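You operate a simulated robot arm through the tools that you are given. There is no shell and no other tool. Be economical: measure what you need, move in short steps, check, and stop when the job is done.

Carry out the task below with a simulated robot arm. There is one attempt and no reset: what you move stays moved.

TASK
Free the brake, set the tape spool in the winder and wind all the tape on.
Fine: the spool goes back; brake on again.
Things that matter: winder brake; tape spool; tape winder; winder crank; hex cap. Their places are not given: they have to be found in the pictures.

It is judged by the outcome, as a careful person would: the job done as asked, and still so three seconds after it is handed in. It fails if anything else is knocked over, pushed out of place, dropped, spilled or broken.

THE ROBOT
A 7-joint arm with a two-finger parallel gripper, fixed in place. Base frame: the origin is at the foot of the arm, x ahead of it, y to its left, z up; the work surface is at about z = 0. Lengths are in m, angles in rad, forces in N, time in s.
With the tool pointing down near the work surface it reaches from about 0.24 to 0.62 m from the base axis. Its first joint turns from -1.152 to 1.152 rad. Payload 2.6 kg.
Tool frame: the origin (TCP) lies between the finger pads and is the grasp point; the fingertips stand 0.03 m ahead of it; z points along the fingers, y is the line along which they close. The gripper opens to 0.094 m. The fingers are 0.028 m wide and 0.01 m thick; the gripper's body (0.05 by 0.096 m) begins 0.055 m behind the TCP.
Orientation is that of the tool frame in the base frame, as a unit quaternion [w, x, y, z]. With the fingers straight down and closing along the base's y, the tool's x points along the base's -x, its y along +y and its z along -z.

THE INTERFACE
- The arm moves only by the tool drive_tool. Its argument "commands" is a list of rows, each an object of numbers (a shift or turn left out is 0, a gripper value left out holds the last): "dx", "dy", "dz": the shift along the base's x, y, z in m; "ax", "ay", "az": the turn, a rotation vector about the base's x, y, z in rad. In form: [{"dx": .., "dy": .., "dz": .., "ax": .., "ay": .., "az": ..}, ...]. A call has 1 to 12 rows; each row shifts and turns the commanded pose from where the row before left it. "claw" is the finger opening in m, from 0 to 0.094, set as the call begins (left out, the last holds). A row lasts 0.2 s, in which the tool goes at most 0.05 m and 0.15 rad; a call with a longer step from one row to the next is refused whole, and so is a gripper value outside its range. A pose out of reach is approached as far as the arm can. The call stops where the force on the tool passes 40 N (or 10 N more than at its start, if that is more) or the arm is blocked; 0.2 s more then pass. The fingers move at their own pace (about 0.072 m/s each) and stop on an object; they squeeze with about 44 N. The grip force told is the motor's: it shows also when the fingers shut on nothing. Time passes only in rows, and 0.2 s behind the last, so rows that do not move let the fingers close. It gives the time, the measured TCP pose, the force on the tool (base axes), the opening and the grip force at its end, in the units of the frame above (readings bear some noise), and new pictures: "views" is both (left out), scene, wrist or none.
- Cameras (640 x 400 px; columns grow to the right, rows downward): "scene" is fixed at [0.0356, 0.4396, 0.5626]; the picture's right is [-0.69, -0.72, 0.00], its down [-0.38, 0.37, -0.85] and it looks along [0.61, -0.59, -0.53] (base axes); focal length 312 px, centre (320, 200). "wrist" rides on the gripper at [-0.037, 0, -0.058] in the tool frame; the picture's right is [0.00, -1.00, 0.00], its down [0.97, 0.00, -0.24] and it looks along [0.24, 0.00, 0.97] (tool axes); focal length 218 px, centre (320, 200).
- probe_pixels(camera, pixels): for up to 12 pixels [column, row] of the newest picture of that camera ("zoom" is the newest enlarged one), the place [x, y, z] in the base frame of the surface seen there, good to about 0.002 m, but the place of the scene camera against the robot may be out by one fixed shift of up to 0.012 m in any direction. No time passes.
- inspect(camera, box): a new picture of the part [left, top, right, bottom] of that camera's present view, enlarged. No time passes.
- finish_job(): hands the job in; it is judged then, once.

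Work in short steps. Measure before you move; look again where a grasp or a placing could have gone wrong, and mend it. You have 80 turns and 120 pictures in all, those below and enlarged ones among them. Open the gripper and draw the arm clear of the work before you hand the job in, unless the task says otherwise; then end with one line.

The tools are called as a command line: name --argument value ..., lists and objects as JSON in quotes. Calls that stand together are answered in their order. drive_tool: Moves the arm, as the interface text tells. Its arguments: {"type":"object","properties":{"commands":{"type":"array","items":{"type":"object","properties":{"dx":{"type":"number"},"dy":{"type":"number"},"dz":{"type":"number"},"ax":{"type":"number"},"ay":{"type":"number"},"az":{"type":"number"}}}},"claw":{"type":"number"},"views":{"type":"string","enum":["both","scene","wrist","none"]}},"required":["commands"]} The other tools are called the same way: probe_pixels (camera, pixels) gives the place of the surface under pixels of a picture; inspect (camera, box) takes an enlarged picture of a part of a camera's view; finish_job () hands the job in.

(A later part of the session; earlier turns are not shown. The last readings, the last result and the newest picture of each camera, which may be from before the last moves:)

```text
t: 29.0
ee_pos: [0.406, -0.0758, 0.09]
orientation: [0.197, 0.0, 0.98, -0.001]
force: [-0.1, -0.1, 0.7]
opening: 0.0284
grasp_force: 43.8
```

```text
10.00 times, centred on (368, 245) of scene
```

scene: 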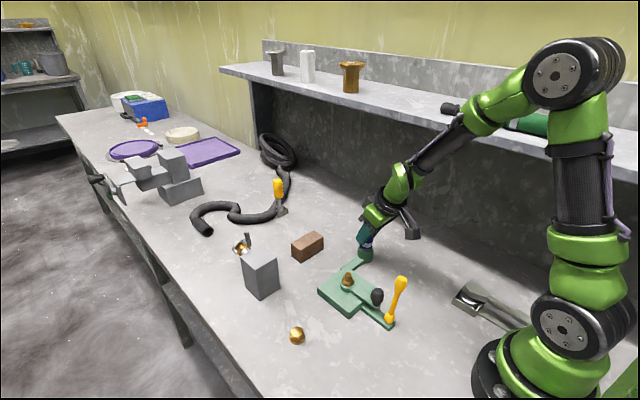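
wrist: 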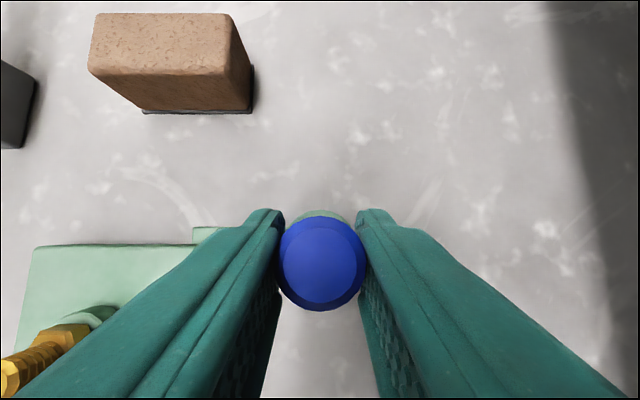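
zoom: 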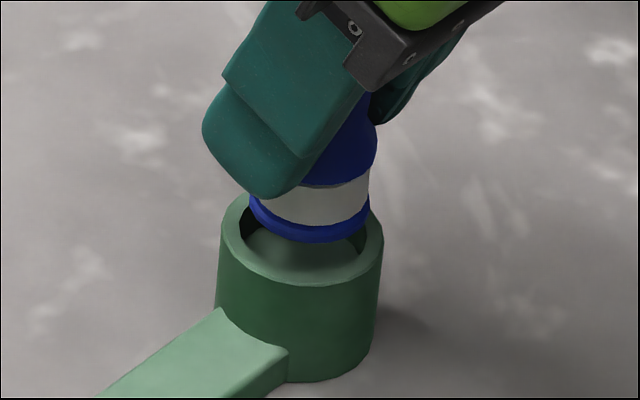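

Alignment looks within ~1 mm; I nudge +1 mm x and lower gently, watching force.

drive_tool --commands '[{"dx": 0.001, "dy": 0.0005}, {"dz": -0.005}, {"dz": -0.004}, {"dz": -0.004}, {}]' --views "none"

inspect --camera "scene" --box '[350, 225, 385, 265]'

```text
t: 30.2
ee_pos: [0.4066, -0.0756, 0.0778]
orientation: [0.198, 0.001, 0.98, 0.0]
force: [-0.1, 0.4, -0.1]
opening: 0.028
grasp_force: 44.0
```

```text
10.00 times, centred on (368, 245) of scene
```

zoom: 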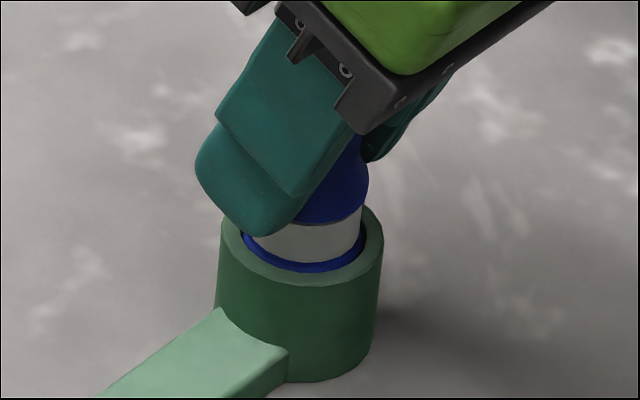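

It enters the cup cleanly; lower to the floor (~0.071).

drive_tool --commands '[{"dz": -0.003}, {"dz": -0.003}, {"dz": -0.0015}, {}]' --views "none"

inspect --camera "scene" --box '[350, 225, 385, 265]'

```text
t: 31.2
ee_pos: [0.4074, -0.0752, 0.0712]
orientation: [0.199, 0.0, 0.98, 0.0]
force: [-6.7, 1.4, 19.4]
opening: 0.0284
grasp_force: 44.0
```

```text
10.00 times, centred on (368, 245) of scene
```

zoom: 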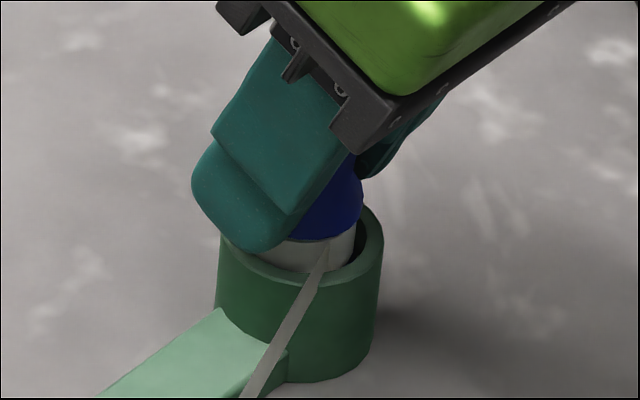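

Seated: a tape strand has appeared between spool and winder. I release and rise.

drive_tool --commands '[{}, {}]' --claw 0.044 --views "none"

drive_tool --commands '[{"dz": 0.02}, {"dz": 0.04}, {"dz": 0.04}, {"dz": 0.04}, {"dx": -0.03, "ay": 0.1}, {"dx": -0.03, "ay": 0.1}, {"ay": 0.1}, {"ay": 0.1}]'

inspect --camera "scene" --box '[310, 225, 420, 335]'

```text
t: 31.8
ee_pos: [0.4062, -0.0751, 0.0702]
orientation: [0.197, 0.0, 0.98, 0.0]
force: [0.4, -0.5, 0.3]
opening: 0.0441
grasp_force: 0.0
```

```text
t: 33.6
ee_pos: [0.3453, -0.0742, 0.2086]
orientation: [-0.003, 0.0, 1.0, 0.0]
force: [0.4, 1.4, 0.3]
opening: 0.0439
grasp_force: 0.0
```

scene: 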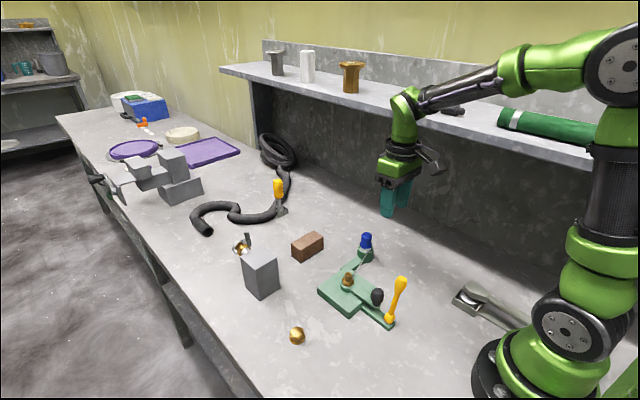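
wrist: 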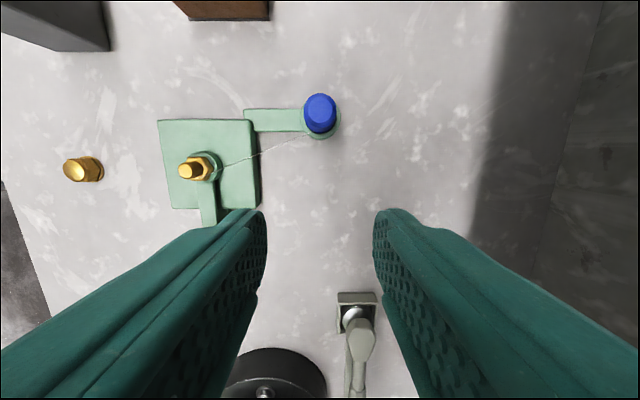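

```text
3.64 times, centred on (365, 280) of scene
```

zoom: 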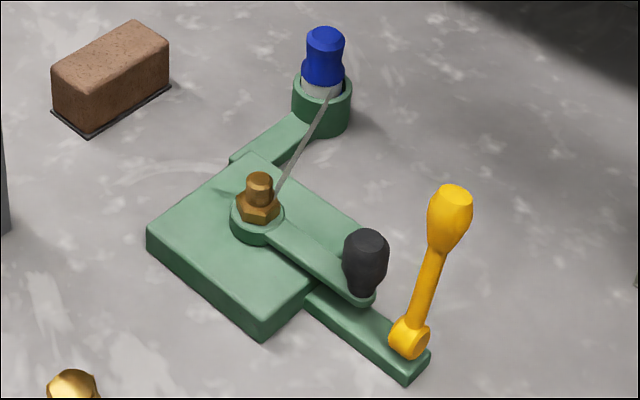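

inspect --camera "wrist" --box '[150, 85, 350, 230]'

probe_pixels --camera "wrist" --pixels '[[195, 170], [204, 210], [185, 170], [320, 105], [209, 153]]'

```text
2.76 times, centred on (250, 158) of wrist
```

zoom: 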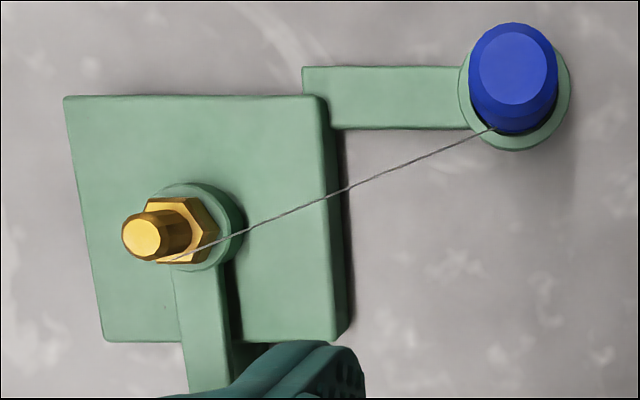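

```text
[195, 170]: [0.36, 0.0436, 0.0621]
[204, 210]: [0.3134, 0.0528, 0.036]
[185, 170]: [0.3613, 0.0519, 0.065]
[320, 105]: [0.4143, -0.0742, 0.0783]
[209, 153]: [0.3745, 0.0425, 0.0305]
```

The strand meets the hub on its -x side, so winding is clockwise seen from above. I go above the crank handle.

drive_tool --commands '[{"dx": -0.012, "dy": 0.032}, {"dx": -0.012, "dy": 0.032}, {"dx": -0.012, "dy": 0.032}, {"dx": -0.012, "dy": 0.032}, {"dx": -0.014, "dz": -0.02}, {"dz": -0.02}]' --views "both"

probe_pixels --camera "wrist" --pixels '[[320, 235], [320, 225], [320, 245], [310, 235], [330, 235], [320, 215], [320, 255]]'

```text
t: 35.0
ee_pos: [0.2847, 0.0528, 0.171]
orientation: [0.0, 0.001, 1.0, 0.001]
force: [0.6, 0.1, -0.7]
opening: 0.0441
grasp_force: 0.0
```

scene: 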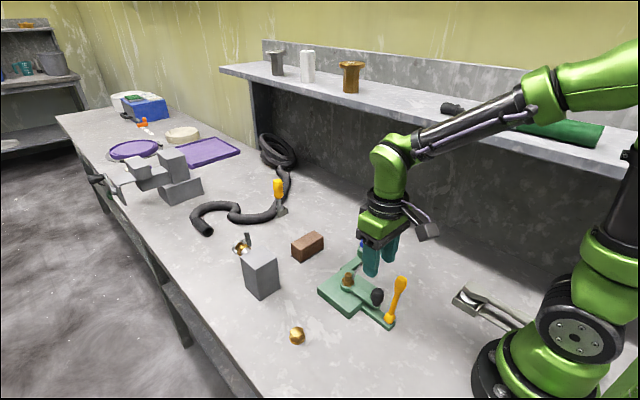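
wrist: 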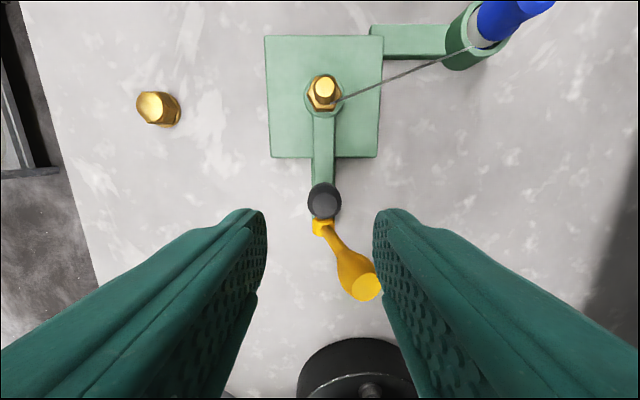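

```text
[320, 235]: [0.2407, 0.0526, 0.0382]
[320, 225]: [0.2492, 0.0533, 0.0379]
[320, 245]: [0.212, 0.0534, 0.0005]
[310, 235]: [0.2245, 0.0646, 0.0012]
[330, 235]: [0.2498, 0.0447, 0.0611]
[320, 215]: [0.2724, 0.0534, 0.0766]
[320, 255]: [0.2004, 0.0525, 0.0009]
```

probe_pixels --camera "wrist" --pixels '[[323, 202], [307, 200], [340, 200], [324, 185], [324, 217], [326, 90], [325, 98], [364, 287], [350, 262], [376, 276]]'

inspect --camera "wrist" --box '[260, 60, 400, 310]'

```text
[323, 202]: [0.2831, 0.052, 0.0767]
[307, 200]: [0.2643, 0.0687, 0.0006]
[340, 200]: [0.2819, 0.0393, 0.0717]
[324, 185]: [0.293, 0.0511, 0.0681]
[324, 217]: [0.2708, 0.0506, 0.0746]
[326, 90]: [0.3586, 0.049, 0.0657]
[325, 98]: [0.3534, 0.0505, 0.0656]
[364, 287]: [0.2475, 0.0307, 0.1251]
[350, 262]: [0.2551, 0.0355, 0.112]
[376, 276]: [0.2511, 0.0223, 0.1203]
```

```text
1.60 times, centred on (330, 185) of wrist
```

zoom: 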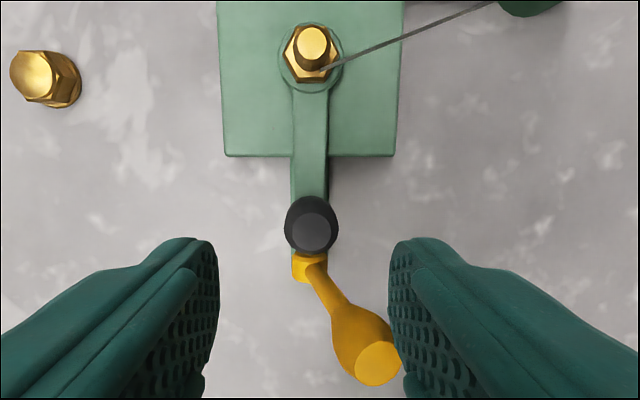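

Handle centre (0.282,0.0515), top 0.077; hub (0.360,0.051). I descend with the TCP 4 mm to the hub side to keep away from the lever, then grip.

drive_tool --commands '[{"dx": 0.001, "dy": -0.001, "dz": -0.04}, {"dz": -0.04}, {"dz": -0.018}, {}]' --views "none"

drive_tool --commands '[{}, {}, {}]' --claw 0.0 --views "both"

```text
t: 36.0
ee_pos: [0.2855, 0.0524, 0.0705]
orientation: [-0.002, 0.0, 1.0, 0.0]
force: [-0.1, -0.4, 0.0]
opening: 0.044
grasp_force: 0.1
```

```text
t: 36.8
ee_pos: [0.2845, 0.0511, 0.0701]
orientation: [-0.004, 0.001, 1.0, -0.001]
force: [-8.8, -26.6, 3.0]
opening: 0.0267
grasp_force: 45.2
```

scene: 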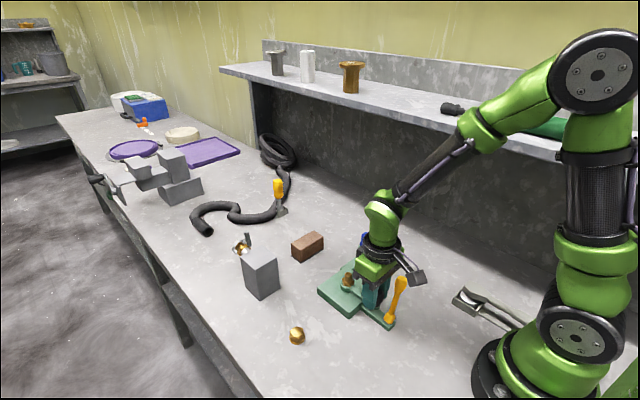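
wrist: 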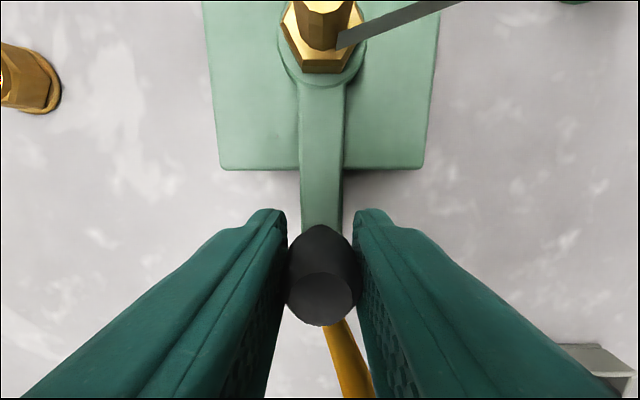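

Gripped. I try the first 20° clockwise.

drive_tool --commands '[{"dx": 0.0003, "dy": 0.0068}, {"dx": 0.0009, "dy": 0.0067}, {"dx": 0.0015, "dy": 0.0066}, {"dx": 0.002, "dy": 0.0065}]' --views "wrist"

```text
t: 37.1
ee_pos: [0.2849, 0.0518, 0.0718]
orientation: [-0.005, 0.004, 1.0, -0.004]
force: [-11.2, -11.5, 14.1]
opening: 0.0254
grasp_force: 45.0
stopped in row 1: the force on the tool passed its limit (the readings are from after the stop); the commanded pose is now the measured one
```

wrist: 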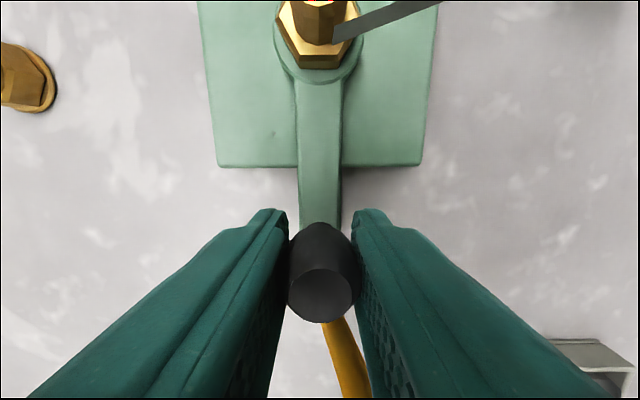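

It stopped right away, partly from preload. I retry with small slow steps.

drive_tool --commands '[{"dy": 0.0}, {"dy": 0.002}, {"dy": 0.002}, {"dy": 0.002}]' --views "none"

drive_tool --commands '[{"dy": 0.0}, {"dy": -0.002}, {"dy": -0.002}, {"dy": -0.002}]' --views "wrist"

```text
t: 37.8
ee_pos: [0.2832, 0.051, 0.07]
orientation: [-0.006, 0.006, 1.0, -0.004]
force: [-5.2, -7.1, 5.1]
opening: 0.0253
grasp_force: 45.3
stopped in row 3: the force on the tool passed its limit (the readings are from after the stop); the commanded pose is now the measured one
```

```text
t: 38.8
ee_pos: [0.2822, 0.046, 0.0707]
orientation: [-0.005, 0.005, 1.0, -0.004]
force: [-5.0, 0.1, 7.2]
opening: 0.025
grasp_force: 44.7
```

wrist: 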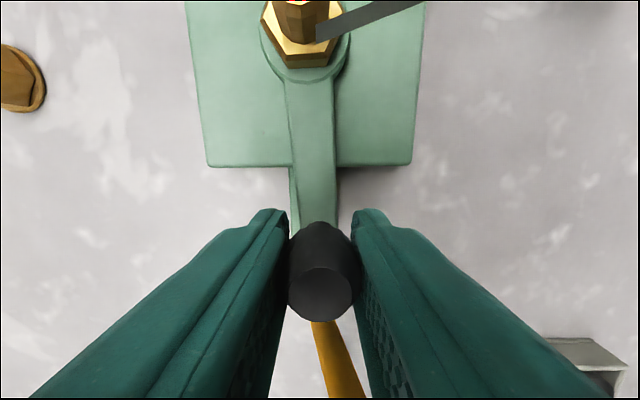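

Counter-clockwise moves freely (the start is an end-stop clockwise), so winding is counter-clockwise. I continue along the circle, 30°.

drive_tool --commands '[{"dx": 0.0008, "dy": -0.0068}, {"dx": 0.0013, "dy": -0.0067}, {"dx": 0.002, "dy": -0.0065}, {"dx": 0.0024, "dy": -0.0063}, {"dx": 0.0031, "dy": -0.0061}, {"dx": 0.0035, "dy": -0.0058}]' --views "wrist"

```text
t: 40.2
ee_pos: [0.2964, 0.0049, 0.0711]
orientation: [-0.006, 0.008, 1.0, -0.004]
force: [-17.1, -10.2, 18.8]
opening: 0.0251
grasp_force: 44.7
```

wrist: 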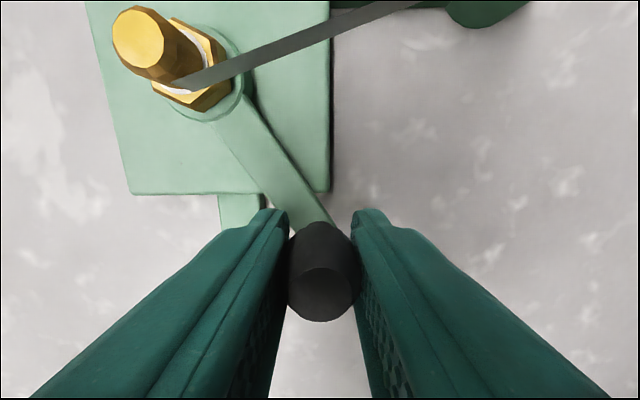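

White tape is winding onto the hub. Small radial load in x; I trim by -2 mm and continue to 270°.

drive_tool --commands '[{"dx": -0.0015, "dz": -0.0015}, {"dx": 0.0042, "dy": -0.0055}, {"dx": 0.0047, "dy": -0.0051}, {"dx": 0.0051, "dy": -0.0047}, {"dx": 0.0055, "dy": -0.0042}, {"dx": 0.0059, "dy": -0.0037}, {"dx": 0.0062, "dy": -0.0032}]' --views "wrist"

```text
t: 40.6
ee_pos: [0.2966, 0.0059, 0.0696]
orientation: [-0.005, 0.007, 1.0, -0.003]
force: [-2.5, 0.2, 1.4]
opening: 0.0248
grasp_force: 44.9
stopped in row 2: the force on the tool passed its limit (the readings are from after the stop); the commanded pose is now the measured one
```

wrist: 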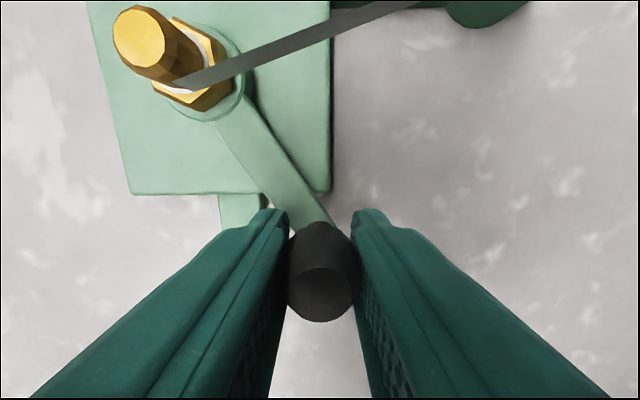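

Relaxed positions fit an effective circle centre (0.363,0.0505), r=0.080. I continue on it.

drive_tool --commands '[{"dx": 0.0041, "dy": -0.0056}, {"dx": 0.0046, "dy": -0.0052}, {"dx": 0.0051, "dy": -0.0048}, {"dx": 0.0055, "dy": -0.0043}, {"dx": 0.0058, "dy": -0.0039}, {"dx": 0.0061, "dy": -0.0033}]' --views "none"

```text
t: 42.0
ee_pos: [0.3273, -0.0213, 0.0703]
orientation: [-0.006, 0.008, 1.0, -0.005]
force: [-8.2, -12.8, 6.6]
opening: 0.025
grasp_force: 44.8
```

drive_tool --commands '[{"dx": 0.0061, "dy": -0.0033}, {"dx": 0.0067, "dy": -0.0022}, {"dx": 0.0068, "dy": -0.0016}, {"dx": 0.0069, "dy": -0.001}, {"dx": 0.007, "dy": -0.0004}, {"dx": 0.007, "dy": 0.0002}, {"dx": 0.007, "dy": 0.0008}, {"dx": 0.0069, "dy": 0.0014}]' --views "both"

```text
t: 43.8
ee_pos: [0.3817, -0.0276, 0.0706]
orientation: [-0.004, 0.006, 1.0, -0.004]
force: [2.6, -15.1, -7.4]
opening: 0.0245
grasp_force: 45.0
```

scene: 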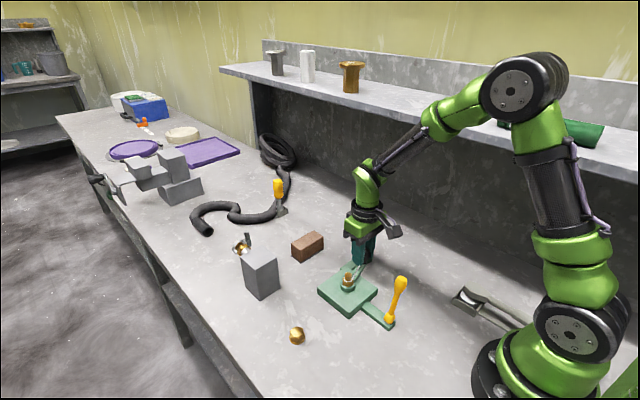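
wrist: 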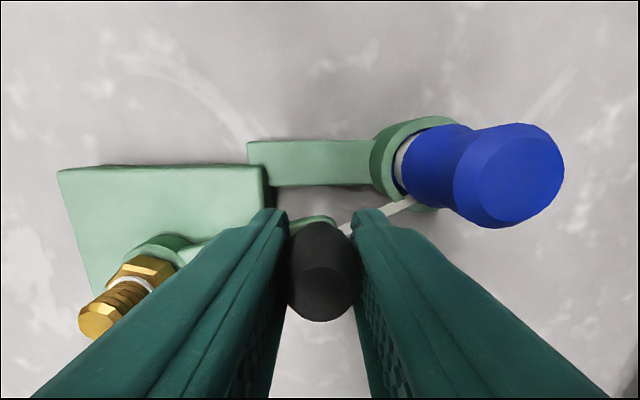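

drive_tool --commands '[{"dx": 0.0068, "dy": 0.0013}, {"dx": 0.0066, "dy": 0.0026}, {"dx": 0.0063, "dy": 0.0032}, {"dx": 0.006, "dy": 0.0037}, {"dx": 0.0057, "dy": 0.0042}, {"dx": 0.0053, "dy": 0.0047}, {"dx": 0.0049, "dy": 0.0051}, {"dx": 0.0044, "dy": 0.0055}, {"dx": 0.0039, "dy": 0.0059}]' --views "none"

```text
t: 45.8
ee_pos: [0.4313, 0.0098, 0.0717]
orientation: [-0.004, 0.006, 1.0, -0.003]
force: [8.4, -6.4, -13.1]
opening: 0.0245
grasp_force: 45.3
```

drive_tool --commands '[{"dx": 0.0034, "dy": 0.0062}, {"dx": 0.0028, "dy": 0.0065}, {"dx": 0.0022, "dy": 0.0067}, {"dx": 0.0016, "dy": 0.0069}, {"dx": 0.001, "dy": 0.007}, {"dx": 0.0004, "dy": 0.007}, {"dx": -0.0002, "dy": 0.0071}, {"dx": -0.0008, "dy": 0.007}, {"dx": -0.0014, "dy": 0.0069}, {"dx": -0.002, "dy": 0.0068}, {"dx": -0.0026, "dy": 0.0066}]' --views "both"

```text
t: 48.2
ee_pos: [0.4353, 0.0824, 0.0699]
orientation: [-0.006, 0.008, 1.0, -0.005]
force: [-17.1, -9.1, 19.1]
opening: 0.0249
grasp_force: 45.1
```

scene: 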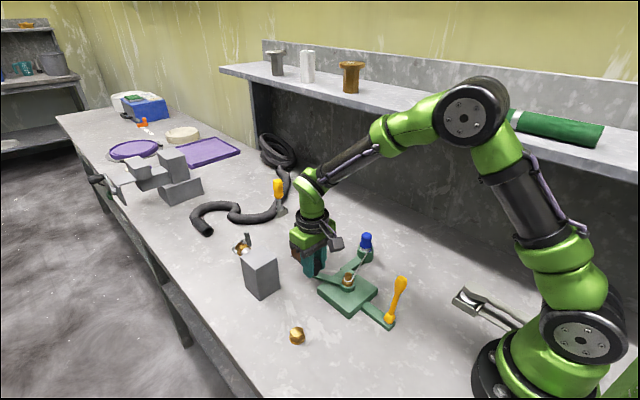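
wrist: 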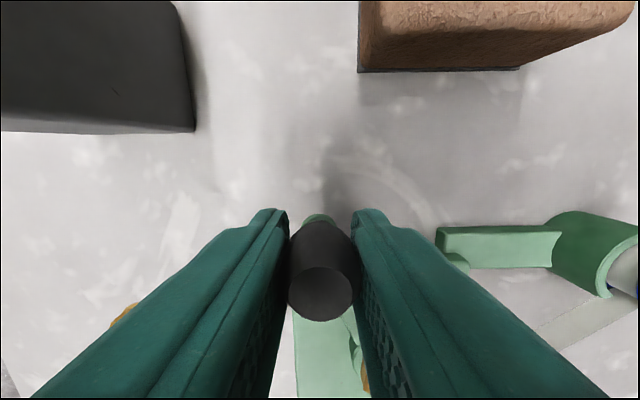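

drive_tool --commands '[{"dx": -0.0045, "dy": 0.0056}, {"dx": -0.0036, "dy": 0.006}, {"dx": -0.0042, "dy": 0.0056}, {"dx": -0.0046, "dy": 0.0052}, {"dx": -0.0051, "dy": 0.0048}, {"dx": -0.0055, "dy": 0.0043}, {"dx": -0.0058, "dy": 0.0039}, {"dx": -0.0061, "dy": 0.0033}, {"dx": -0.0064, "dy": 0.0028}]' --views "none"

```text
t: 50.2
ee_pos: [0.3915, 0.126, 0.0709]
orientation: [-0.004, 0.008, 1.0, -0.004]
force: [-2.0, -8.7, 12.5]
opening: 0.0247
grasp_force: 45.1
```

drive_tool --commands '[{"dx": -0.0066, "dy": 0.0017}, {"dx": -0.0068, "dy": 0.0014}, {"dx": -0.0069, "dy": 0.001}, {"dx": -0.007, "dy": 0.0004}, {"dx": -0.007, "dy": -0.0002}, {"dx": -0.0069, "dy": -0.0008}, {"dx": -0.0068, "dy": -0.0014}, {"dx": -0.0067, "dy": -0.002}, {"dx": -0.0065, "dy": -0.0026}, {"dx": -0.0062, "dy": -0.0031}]' --views "both"

inspect --camera "scene" --box '[310, 220, 420, 330]'

```text
t: 52.4
ee_pos: [0.3225, 0.1198, 0.0707]
orientation: [-0.004, 0.007, 1.0, -0.005]
force: [6.2, -8.5, 4.9]
opening: 0.0245
grasp_force: 44.4
```

scene: 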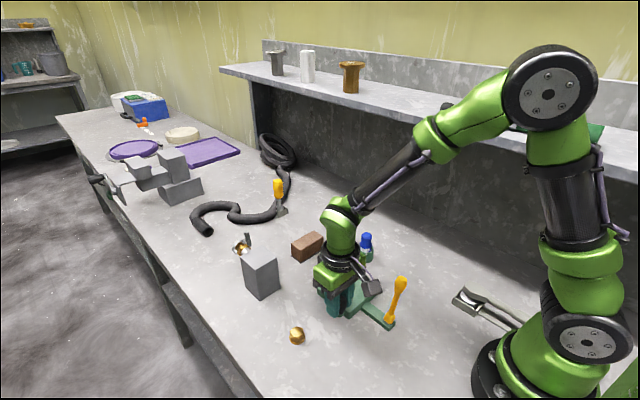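
wrist: 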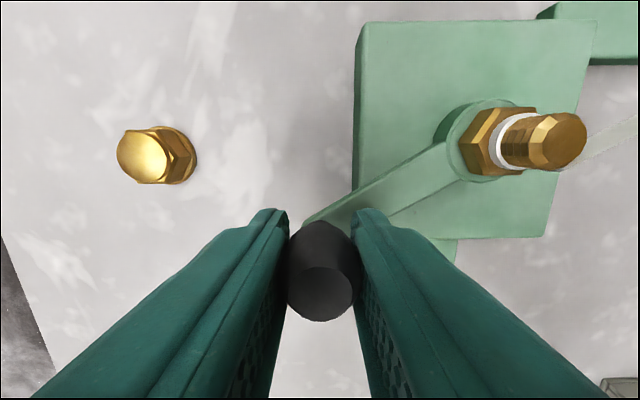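

```text
3.64 times, centred on (365, 275) of scene
```

zoom: 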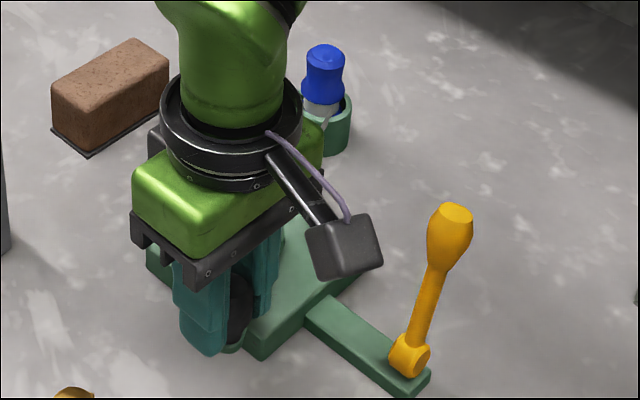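

drive_tool --commands '[{"dx": -0.0056, "dy": -0.0042}, {"dx": -0.0056, "dy": -0.0042}, {"dx": -0.0052, "dy": -0.0046}, {"dx": -0.0048, "dy": -0.0051}, {"dx": -0.0043, "dy": -0.0055}, {"dx": -0.0039, "dy": -0.0058}, {"dx": -0.0033, "dy": -0.0061}, {"dx": -0.0028, "dy": -0.0064}, {"dx": -0.0022, "dy": -0.0066}]' --views "none"

```text
t: 54.4
ee_pos: [0.2849, 0.0717, 0.0698]
orientation: [-0.003, 0.006, 1.0, -0.004]
force: [15.6, -3.5, -15.6]
opening: 0.0247
grasp_force: 44.2
```

drive_tool --commands '[{"dx": -0.0006, "dy": -0.0068}, {"dx": -0.001, "dy": -0.0069}, {"dx": -0.0004, "dy": -0.007}, {"dx": 0.0002, "dy": -0.007}, {"dx": 0.0008, "dy": -0.0069}, {"dx": 0.0014, "dy": -0.0068}, {"dx": 0.002, "dy": -0.0067}, {"dx": 0.0026, "dy": -0.0065}, {"dx": 0.0031, "dy": -0.0062}, {"dx": 0.0036, "dy": -0.006}]' --views "both"

inspect --camera "scene" --box '[310, 220, 420, 330]'

```text
t: 56.6
ee_pos: [0.2963, 0.0048, 0.0718]
orientation: [-0.004, 0.007, 1.0, -0.005]
force: [-0.9, 0.7, 10.0]
opening: 0.0248
grasp_force: 44.5
```

scene: 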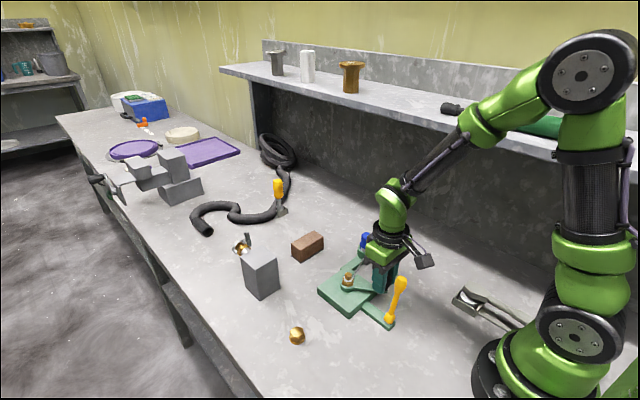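
wrist: 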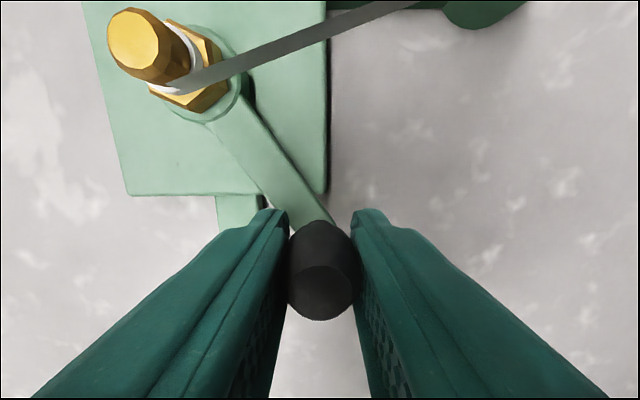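

```text
3.64 times, centred on (365, 275) of scene
```

zoom: 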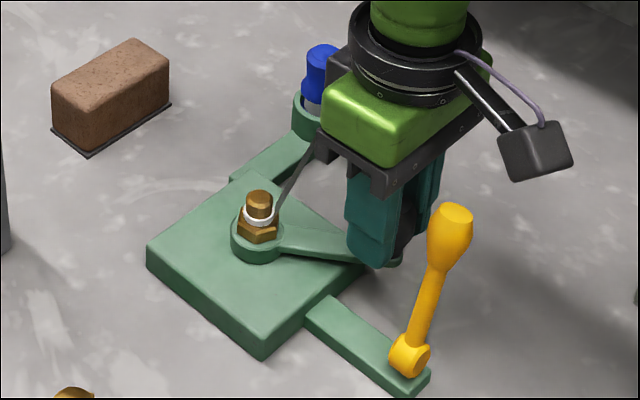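

One turn is done and the tape roll on the hub grows; strand still there. I go on with a second turn, a bit quicker.

drive_tool --commands '[{"dx": 0.0065, "dy": -0.0083}, {"dx": 0.0075, "dy": -0.0073}, {"dx": 0.0084, "dy": -0.0063}, {"dx": 0.0092, "dy": -0.0051}, {"dx": 0.0098, "dy": -0.0039}, {"dx": 0.0102, "dy": -0.0026}, {"dx": 0.0105, "dy": -0.0012}, {"dx": 0.0105, "dy": 0.0001}, {"dx": 0.0104, "dy": 0.0015}, {"dx": 0.0101, "dy": 0.0029}, {"dx": 0.0097, "dy": 0.0042}]' --views "none"

```text
t: 59.0
ee_pos: [0.3999, -0.0206, 0.0699]
orientation: [-0.006, 0.006, 1.0, -0.003]
force: [-5.9, 9.2, 5.4]
opening: 0.0249
grasp_force: 44.9
```

drive_tool --commands '[{"dx": 0.0087, "dy": 0.006}, {"dx": 0.0083, "dy": 0.0065}, {"dx": 0.0073, "dy": 0.0075}, {"dx": 0.0063, "dy": 0.0084}, {"dx": 0.0051, "dy": 0.0092}, {"dx": 0.0039, "dy": 0.0098}, {"dx": 0.0026, "dy": 0.0102}, {"dx": 0.0012, "dy": 0.0105}, {"dx": -0.0001, "dy": 0.0105}, {"dx": -0.0015, "dy": 0.0104}, {"dx": -0.0029, "dy": 0.0101}]' --views "scene"

inspect --camera "scene" --box '[310, 220, 420, 330]'

```text
t: 61.4
ee_pos: [0.4386, 0.0764, 0.0701]
orientation: [-0.007, 0.009, 1.0, -0.006]
force: [-27.7, -9.9, 22.1]
opening: 0.0248
grasp_force: 45.1
```

scene: 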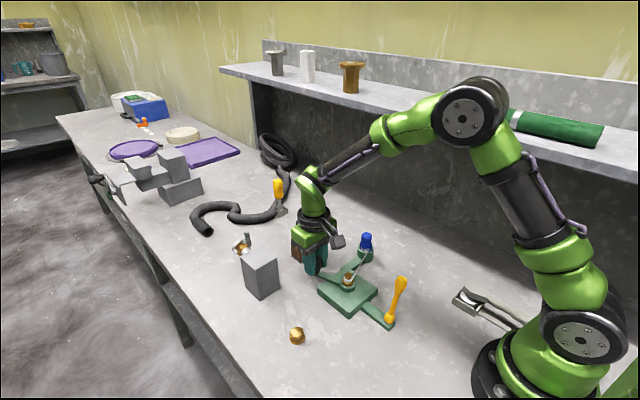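

```text
3.64 times, centred on (365, 275) of scene
```

zoom: 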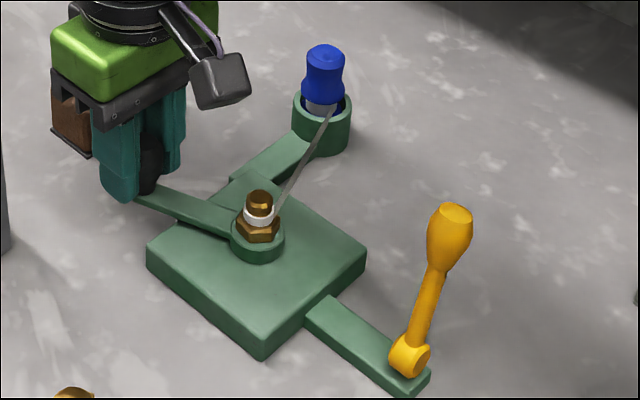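

drive_tool --commands '[{"dx": -0.0062, "dy": 0.009}, {"dx": -0.0054, "dy": 0.009}, {"dx": -0.0065, "dy": 0.0083}, {"dx": -0.0075, "dy": 0.0073}, {"dx": -0.0084, "dy": 0.0063}, {"dx": -0.0092, "dy": 0.0051}, {"dx": -0.0098, "dy": 0.0039}, {"dx": -0.0102, "dy": 0.0026}, {"dx": -0.0105, "dy": 0.0012}, {"dx": -0.0105, "dy": -0.0001}, {"dx": -0.0104, "dy": -0.0015}]' --views "none"

```text
t: 63.8
ee_pos: [0.3452, 0.1276, 0.07]
orientation: [-0.004, 0.008, 1.0, -0.005]
force: [2.5, -8.4, -3.0]
opening: 0.0249
grasp_force: 44.9
```

drive_tool --commands '[{"dx": -0.0101, "dy": -0.0033}, {"dx": -0.0097, "dy": -0.0042}, {"dx": -0.009, "dy": -0.0054}, {"dx": -0.0083, "dy": -0.0065}, {"dx": -0.0071, "dy": -0.0075}, {"dx": -0.0061, "dy": -0.0084}, {"dx": -0.0048, "dy": -0.0092}, {"dx": -0.0037, "dy": -0.0098}, {"dx": -0.0025, "dy": -0.0102}, {"dx": -0.0012, "dy": -0.0105}, {"dx": 0.0001, "dy": -0.0105}]' --views "scene"

inspect --camera "scene" --box '[310, 220, 420, 330]'

```text
t: 66.2
ee_pos: [0.2831, 0.0441, 0.0702]
orientation: [-0.003, 0.006, 1.0, -0.003]
force: [19.8, 2.8, -16.1]
opening: 0.0246
grasp_force: 44.9
```

scene: 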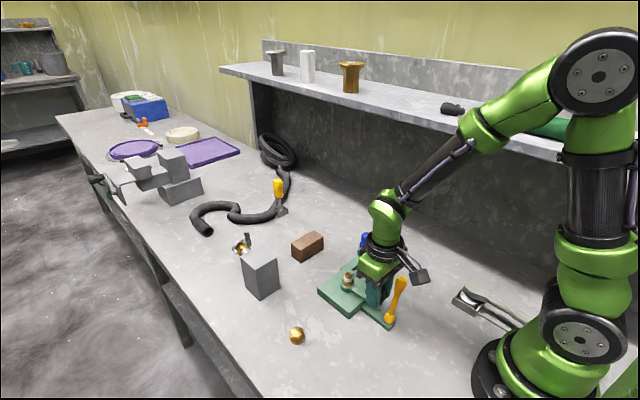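

```text
3.64 times, centred on (365, 275) of scene
```

zoom: 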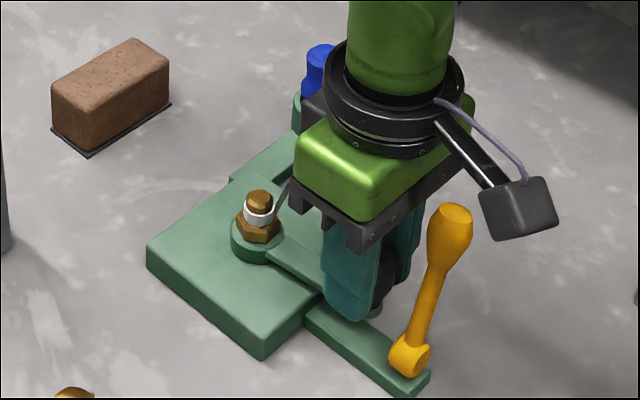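

drive_tool --commands '[{"dx": 0.0028, "dy": -0.0104}, {"dx": 0.0029, "dy": -0.0101}, {"dx": 0.0042, "dy": -0.0097}, {"dx": 0.0054, "dy": -0.009}, {"dx": 0.0065, "dy": -0.0083}, {"dx": 0.0075, "dy": -0.0073}, {"dx": 0.0084, "dy": -0.0063}, {"dx": 0.0092, "dy": -0.0051}, {"dx": 0.0098, "dy": -0.0039}, {"dx": 0.0102, "dy": -0.0026}, {"dx": 0.0105, "dy": -0.0012}, {"dx": 0.0105, "dy": 0.0001}]' --views "none"

```text
t: 68.8
ee_pos: [0.3703, -0.0306, 0.0702]
orientation: [-0.005, 0.006, 1.0, -0.004]
force: [-2.6, 16.1, 2.3]
opening: 0.0247
grasp_force: 45.2
```

drive_tool --commands '[{"dx": 0.0104, "dy": 0.0025}, {"dx": 0.0101, "dy": 0.0029}, {"dx": 0.0097, "dy": 0.0042}, {"dx": 0.009, "dy": 0.0054}, {"dx": 0.0081, "dy": 0.0065}, {"dx": 0.0071, "dy": 0.0075}, {"dx": 0.006, "dy": 0.0084}, {"dx": 0.0048, "dy": 0.0092}, {"dx": 0.0036, "dy": 0.0098}, {"dx": 0.0023, "dy": 0.0102}, {"dx": 0.001, "dy": 0.0105}, {"dx": -0.0003, "dy": 0.0105}]' --views "scene"

inspect --camera "scene" --box '[310, 220, 420, 330]'

```text
t: 71.4
ee_pos: [0.4444, 0.056, 0.0699]
orientation: [-0.003, 0.006, 1.0, -0.005]
force: [-1.6, -0.3, 5.2]
opening: 0.0247
grasp_force: 44.9
```

scene: 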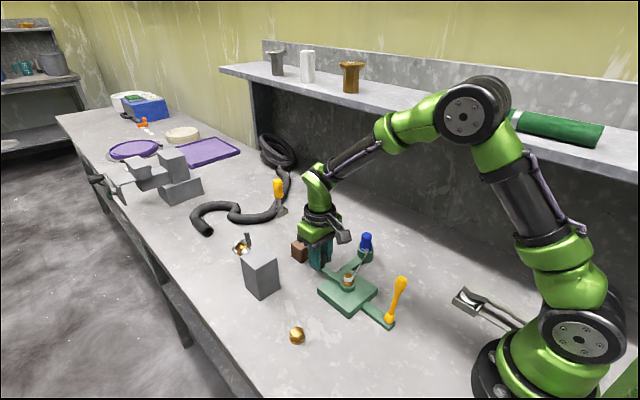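

```text
3.64 times, centred on (365, 275) of scene
```

zoom: 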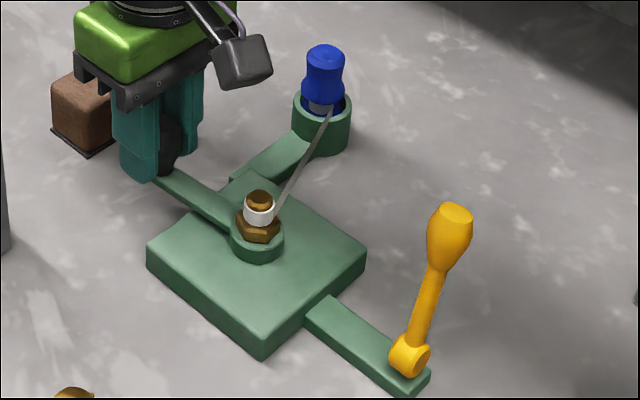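

drive_tool --commands '[{"dx": -0.002, "dy": 0.0104}, {"dx": -0.0034, "dy": 0.01}, {"dx": -0.0045, "dy": 0.0096}, {"dx": -0.0057, "dy": 0.0089}, {"dx": -0.0066, "dy": 0.0082}, {"dx": -0.0075, "dy": 0.0072}, {"dx": -0.0084, "dy": 0.0062}, {"dx": -0.0092, "dy": 0.005}, {"dx": -0.0098, "dy": 0.0038}, {"dx": -0.0102, "dy": 0.0025}, {"dx": -0.0105, "dy": 0.0011}, {"dx": -0.0105, "dy": -0.0002}]' --views "none"

```text
t: 74.0
ee_pos: [0.3529, 0.1295, 0.0708]
orientation: [-0.006, 0.007, 1.0, -0.004]
force: [-0.1, 11.3, -9.4]
opening: 0.0247
grasp_force: 45.1
```

drive_tool --commands '[{"dx": -0.0104, "dy": -0.001}, {"dx": -0.0101, "dy": -0.0029}, {"dx": -0.0096, "dy": -0.0042}, {"dx": -0.0089, "dy": -0.0054}, {"dx": -0.0082, "dy": -0.0065}, {"dx": -0.0071, "dy": -0.0075}, {"dx": -0.0061, "dy": -0.0084}, {"dx": -0.0048, "dy": -0.0092}, {"dx": -0.0036, "dy": -0.0098}, {"dx": -0.0024, "dy": -0.0102}, {"dx": -0.001, "dy": -0.0105}, {"dx": 0.0002, "dy": -0.0105}]' --views "scene"

inspect --camera "scene" --box '[310, 220, 420, 330]'

```text
t: 76.2
ee_pos: [0.2859, 0.0699, 0.0711]
orientation: [-0.003, 0.005, 1.0, -0.006]
force: [1.9, -1.2, -3.8]
opening: 0.0249
grasp_force: 44.7
stopped in row 10: the force on the tool passed its limit (the readings are from after the stop); the commanded pose is now the measured one
```

scene: 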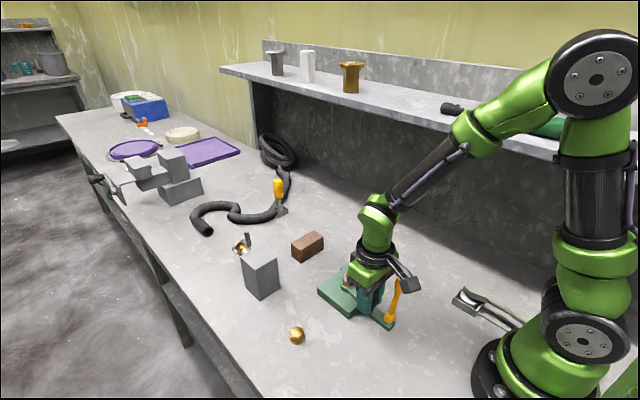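

```text
3.64 times, centred on (365, 275) of scene
```

zoom: 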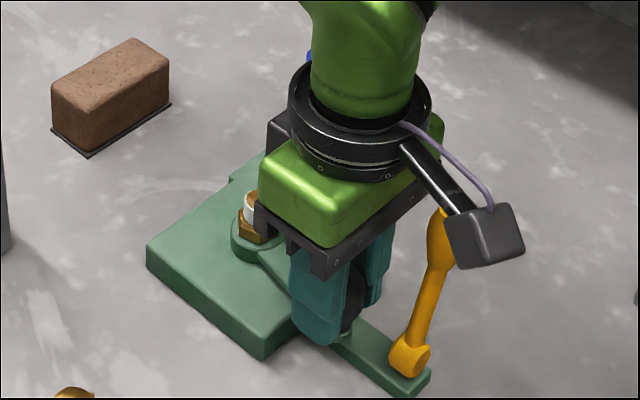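

It stopped at ~166°, perhaps only radial load; I look at the hub and continue from the relaxed pose.

drive_tool --commands '[{"dx": -0.0008, "dy": -0.0068}, {"dx": -0.0006, "dy": -0.0069}, {"dx": 0.0, "dy": -0.007}, {"dx": 0.0006, "dy": -0.007}, {"dx": 0.001, "dy": -0.0069}, {"dx": 0.0016, "dy": -0.0068}]' --views "wrist"

```text
t: 77.6
ee_pos: [0.2851, 0.0272, 0.0695]
orientation: [-0.004, 0.005, 1.0, -0.004]
force: [-9.9, -2.8, 7.5]
opening: 0.025
grasp_force: 44.5
```

wrist: 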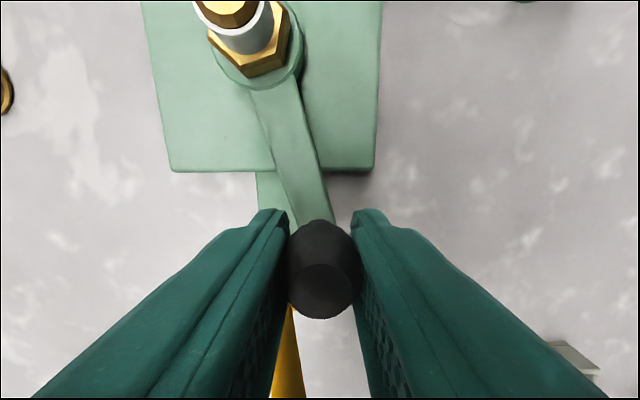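

The strand is gone after three turns: the tape is all on the hub. I release, rise and check.

drive_tool --commands '[{}, {}]' --claw 0.044 --views "none"

drive_tool --commands '[{"dz": 0.02}, {"dz": 0.04}, {"dz": 0.04}, {"dz": 0.03}]' --views "both"

inspect --camera "scene" --box '[310, 220, 420, 330]'

```text
t: 78.2
ee_pos: [0.2869, 0.0284, 0.0725]
orientation: [0.0, 0.004, 1.0, -0.004]
force: [0.6, 0.5, 0.8]
opening: 0.044
grasp_force: 0.1
```

```text
t: 79.2
ee_pos: [0.2859, 0.0268, 0.2009]
orientation: [-0.002, 0.005, 1.0, -0.005]
force: [0.7, 0.2, -0.1]
opening: 0.044
grasp_force: 0.0
```

scene: 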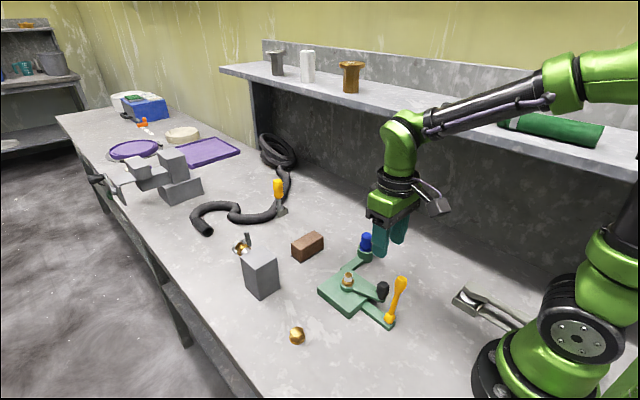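
wrist: 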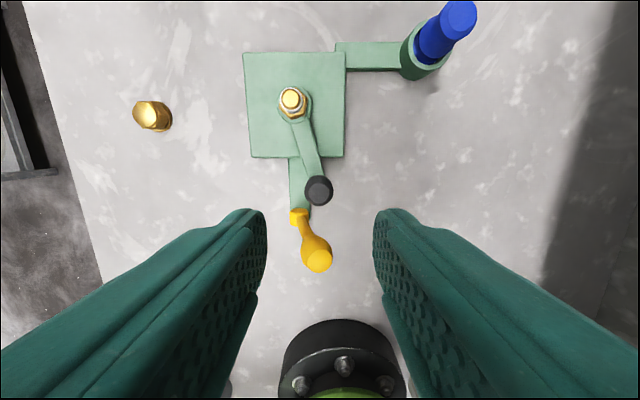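

```text
3.64 times, centred on (365, 275) of scene
```

zoom: 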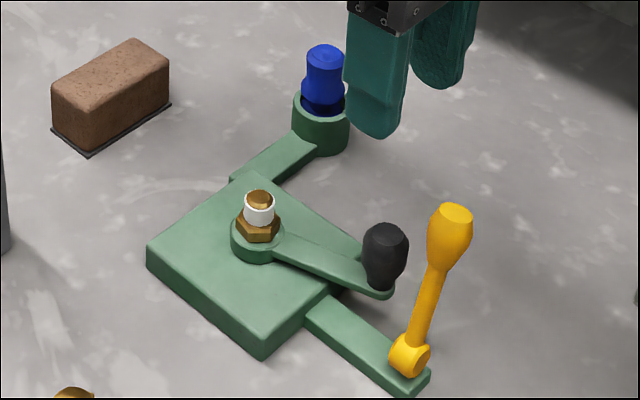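

Spool is bare and the roll is on the hub. Now I return the spool: same tilted grasp over the cup.

drive_tool --commands '[{"dx": 0.03, "dy": -0.0255, "ay": -0.1}, {"dx": 0.03, "dy": -0.0255, "ay": -0.1}, {"dx": 0.03, "dy": -0.0255, "ay": -0.1}, {"dx": 0.03, "dy": -0.0255, "ay": -0.1}, {"dz": -0.04}, {"dz": -0.03}, {}]' --views "wrist"

probe_pixels --camera "wrist" --pixels '[[320, 240], [320, 230], [320, 250], [310, 240], [330, 240]]'

```text
t: 80.8
ee_pos: [0.4057, -0.0734, 0.1299]
orientation: [0.197, 0.006, 0.98, -0.002]
force: [-0.5, 0.4, 0.0]
opening: 0.0439
grasp_force: 0.2
```

wrist: 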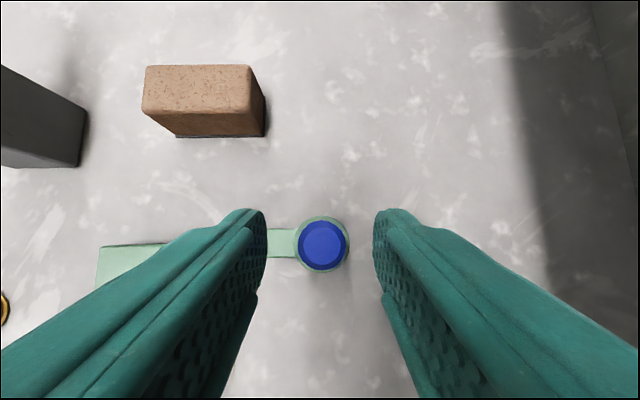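

```text
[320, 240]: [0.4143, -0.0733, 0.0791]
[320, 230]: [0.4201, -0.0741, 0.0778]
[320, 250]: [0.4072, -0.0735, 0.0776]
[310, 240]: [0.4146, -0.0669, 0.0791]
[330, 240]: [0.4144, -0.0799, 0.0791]
```

drive_tool --commands '[{"dx": 0.001, "dy": -0.0013, "dz": -0.03}, {"dz": -0.02}, {"dz": -0.009}, {}]' --views "none"

drive_tool --commands '[{}, {}, {}]' --claw 0.0 --views "none"

drive_tool --commands '[{"dz": 0.01}, {"dz": 0.01}, {"dz": 0.03}, {"dz": 0.04}]' --views "both"

```text
t: 81.8
ee_pos: [0.4076, -0.0764, 0.0702]
orientation: [0.196, 0.005, 0.981, -0.002]
force: [0.1, -0.4, 0.6]
opening: 0.0442
grasp_force: 0.0
```

```text
t: 82.6
ee_pos: [0.4068, -0.0754, 0.0703]
orientation: [0.196, 0.006, 0.981, -0.003]
force: [-0.7, -0.8, 0.1]
opening: 0.0283
grasp_force: 43.8
```

```text
t: 83.6
ee_pos: [0.4073, -0.0738, 0.162]
orientation: [0.197, 0.005, 0.98, -0.003]
force: [0.2, -0.2, 0.1]
opening: 0.0285
grasp_force: 44.0
```

scene: 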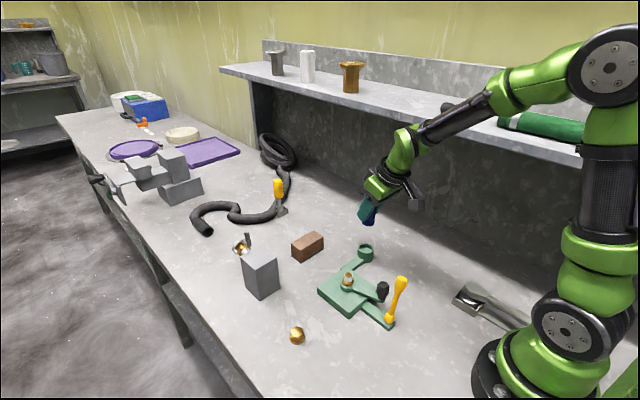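
wrist: 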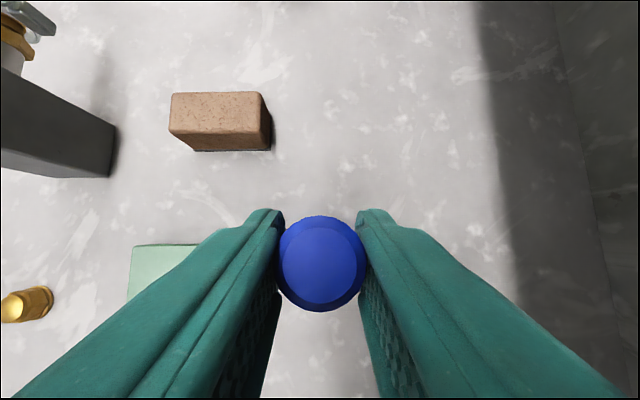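

drive_tool --commands '[{"dx": 0.0055, "dy": 0.0413}, {"dx": 0.0055, "dy": 0.0413}, {"dx": 0.0055, "dy": 0.0413}, {"dx": 0.0055, "dy": 0.0413}, {"dx": 0.0055, "dy": 0.0413}, {"dx": 0.0055, "dy": 0.0413}, {"dx": 0.0055, "dy": 0.0415}, {"dz": -0.04}, {"dz": -0.04}, {}]' --views "both"

```text
t: 85.8
ee_pos: [0.4452, 0.2141, 0.0824]
orientation: [0.197, 0.006, 0.98, -0.003]
force: [-0.4, 0.3, 0.1]
opening: 0.0286
grasp_force: 44.1
```

scene: 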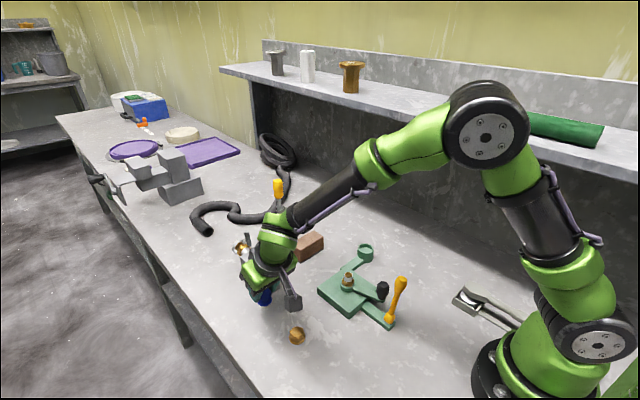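
wrist: 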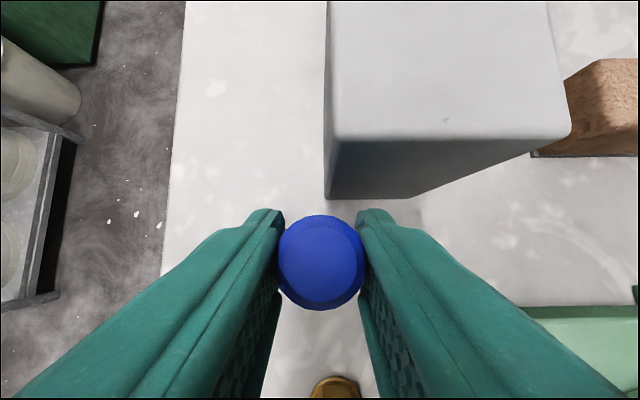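

Over the original spot. I lower to the bench (TCP z ≈ 0.0463) and release.

drive_tool --commands '[{"dx": 0.0005, "dy": 0.0015, "dz": -0.02}, {"dz": -0.01}, {"dz": -0.0035}, {"dz": -0.002}, {"dz": -0.001}]' --views "none"

```text
t: 87.0
ee_pos: [0.4476, 0.2162, 0.0464]
orientation: [0.199, 0.005, 0.98, -0.002]
force: [-3.8, -0.4, 16.5]
opening: 0.0284
grasp_force: 44.1
```

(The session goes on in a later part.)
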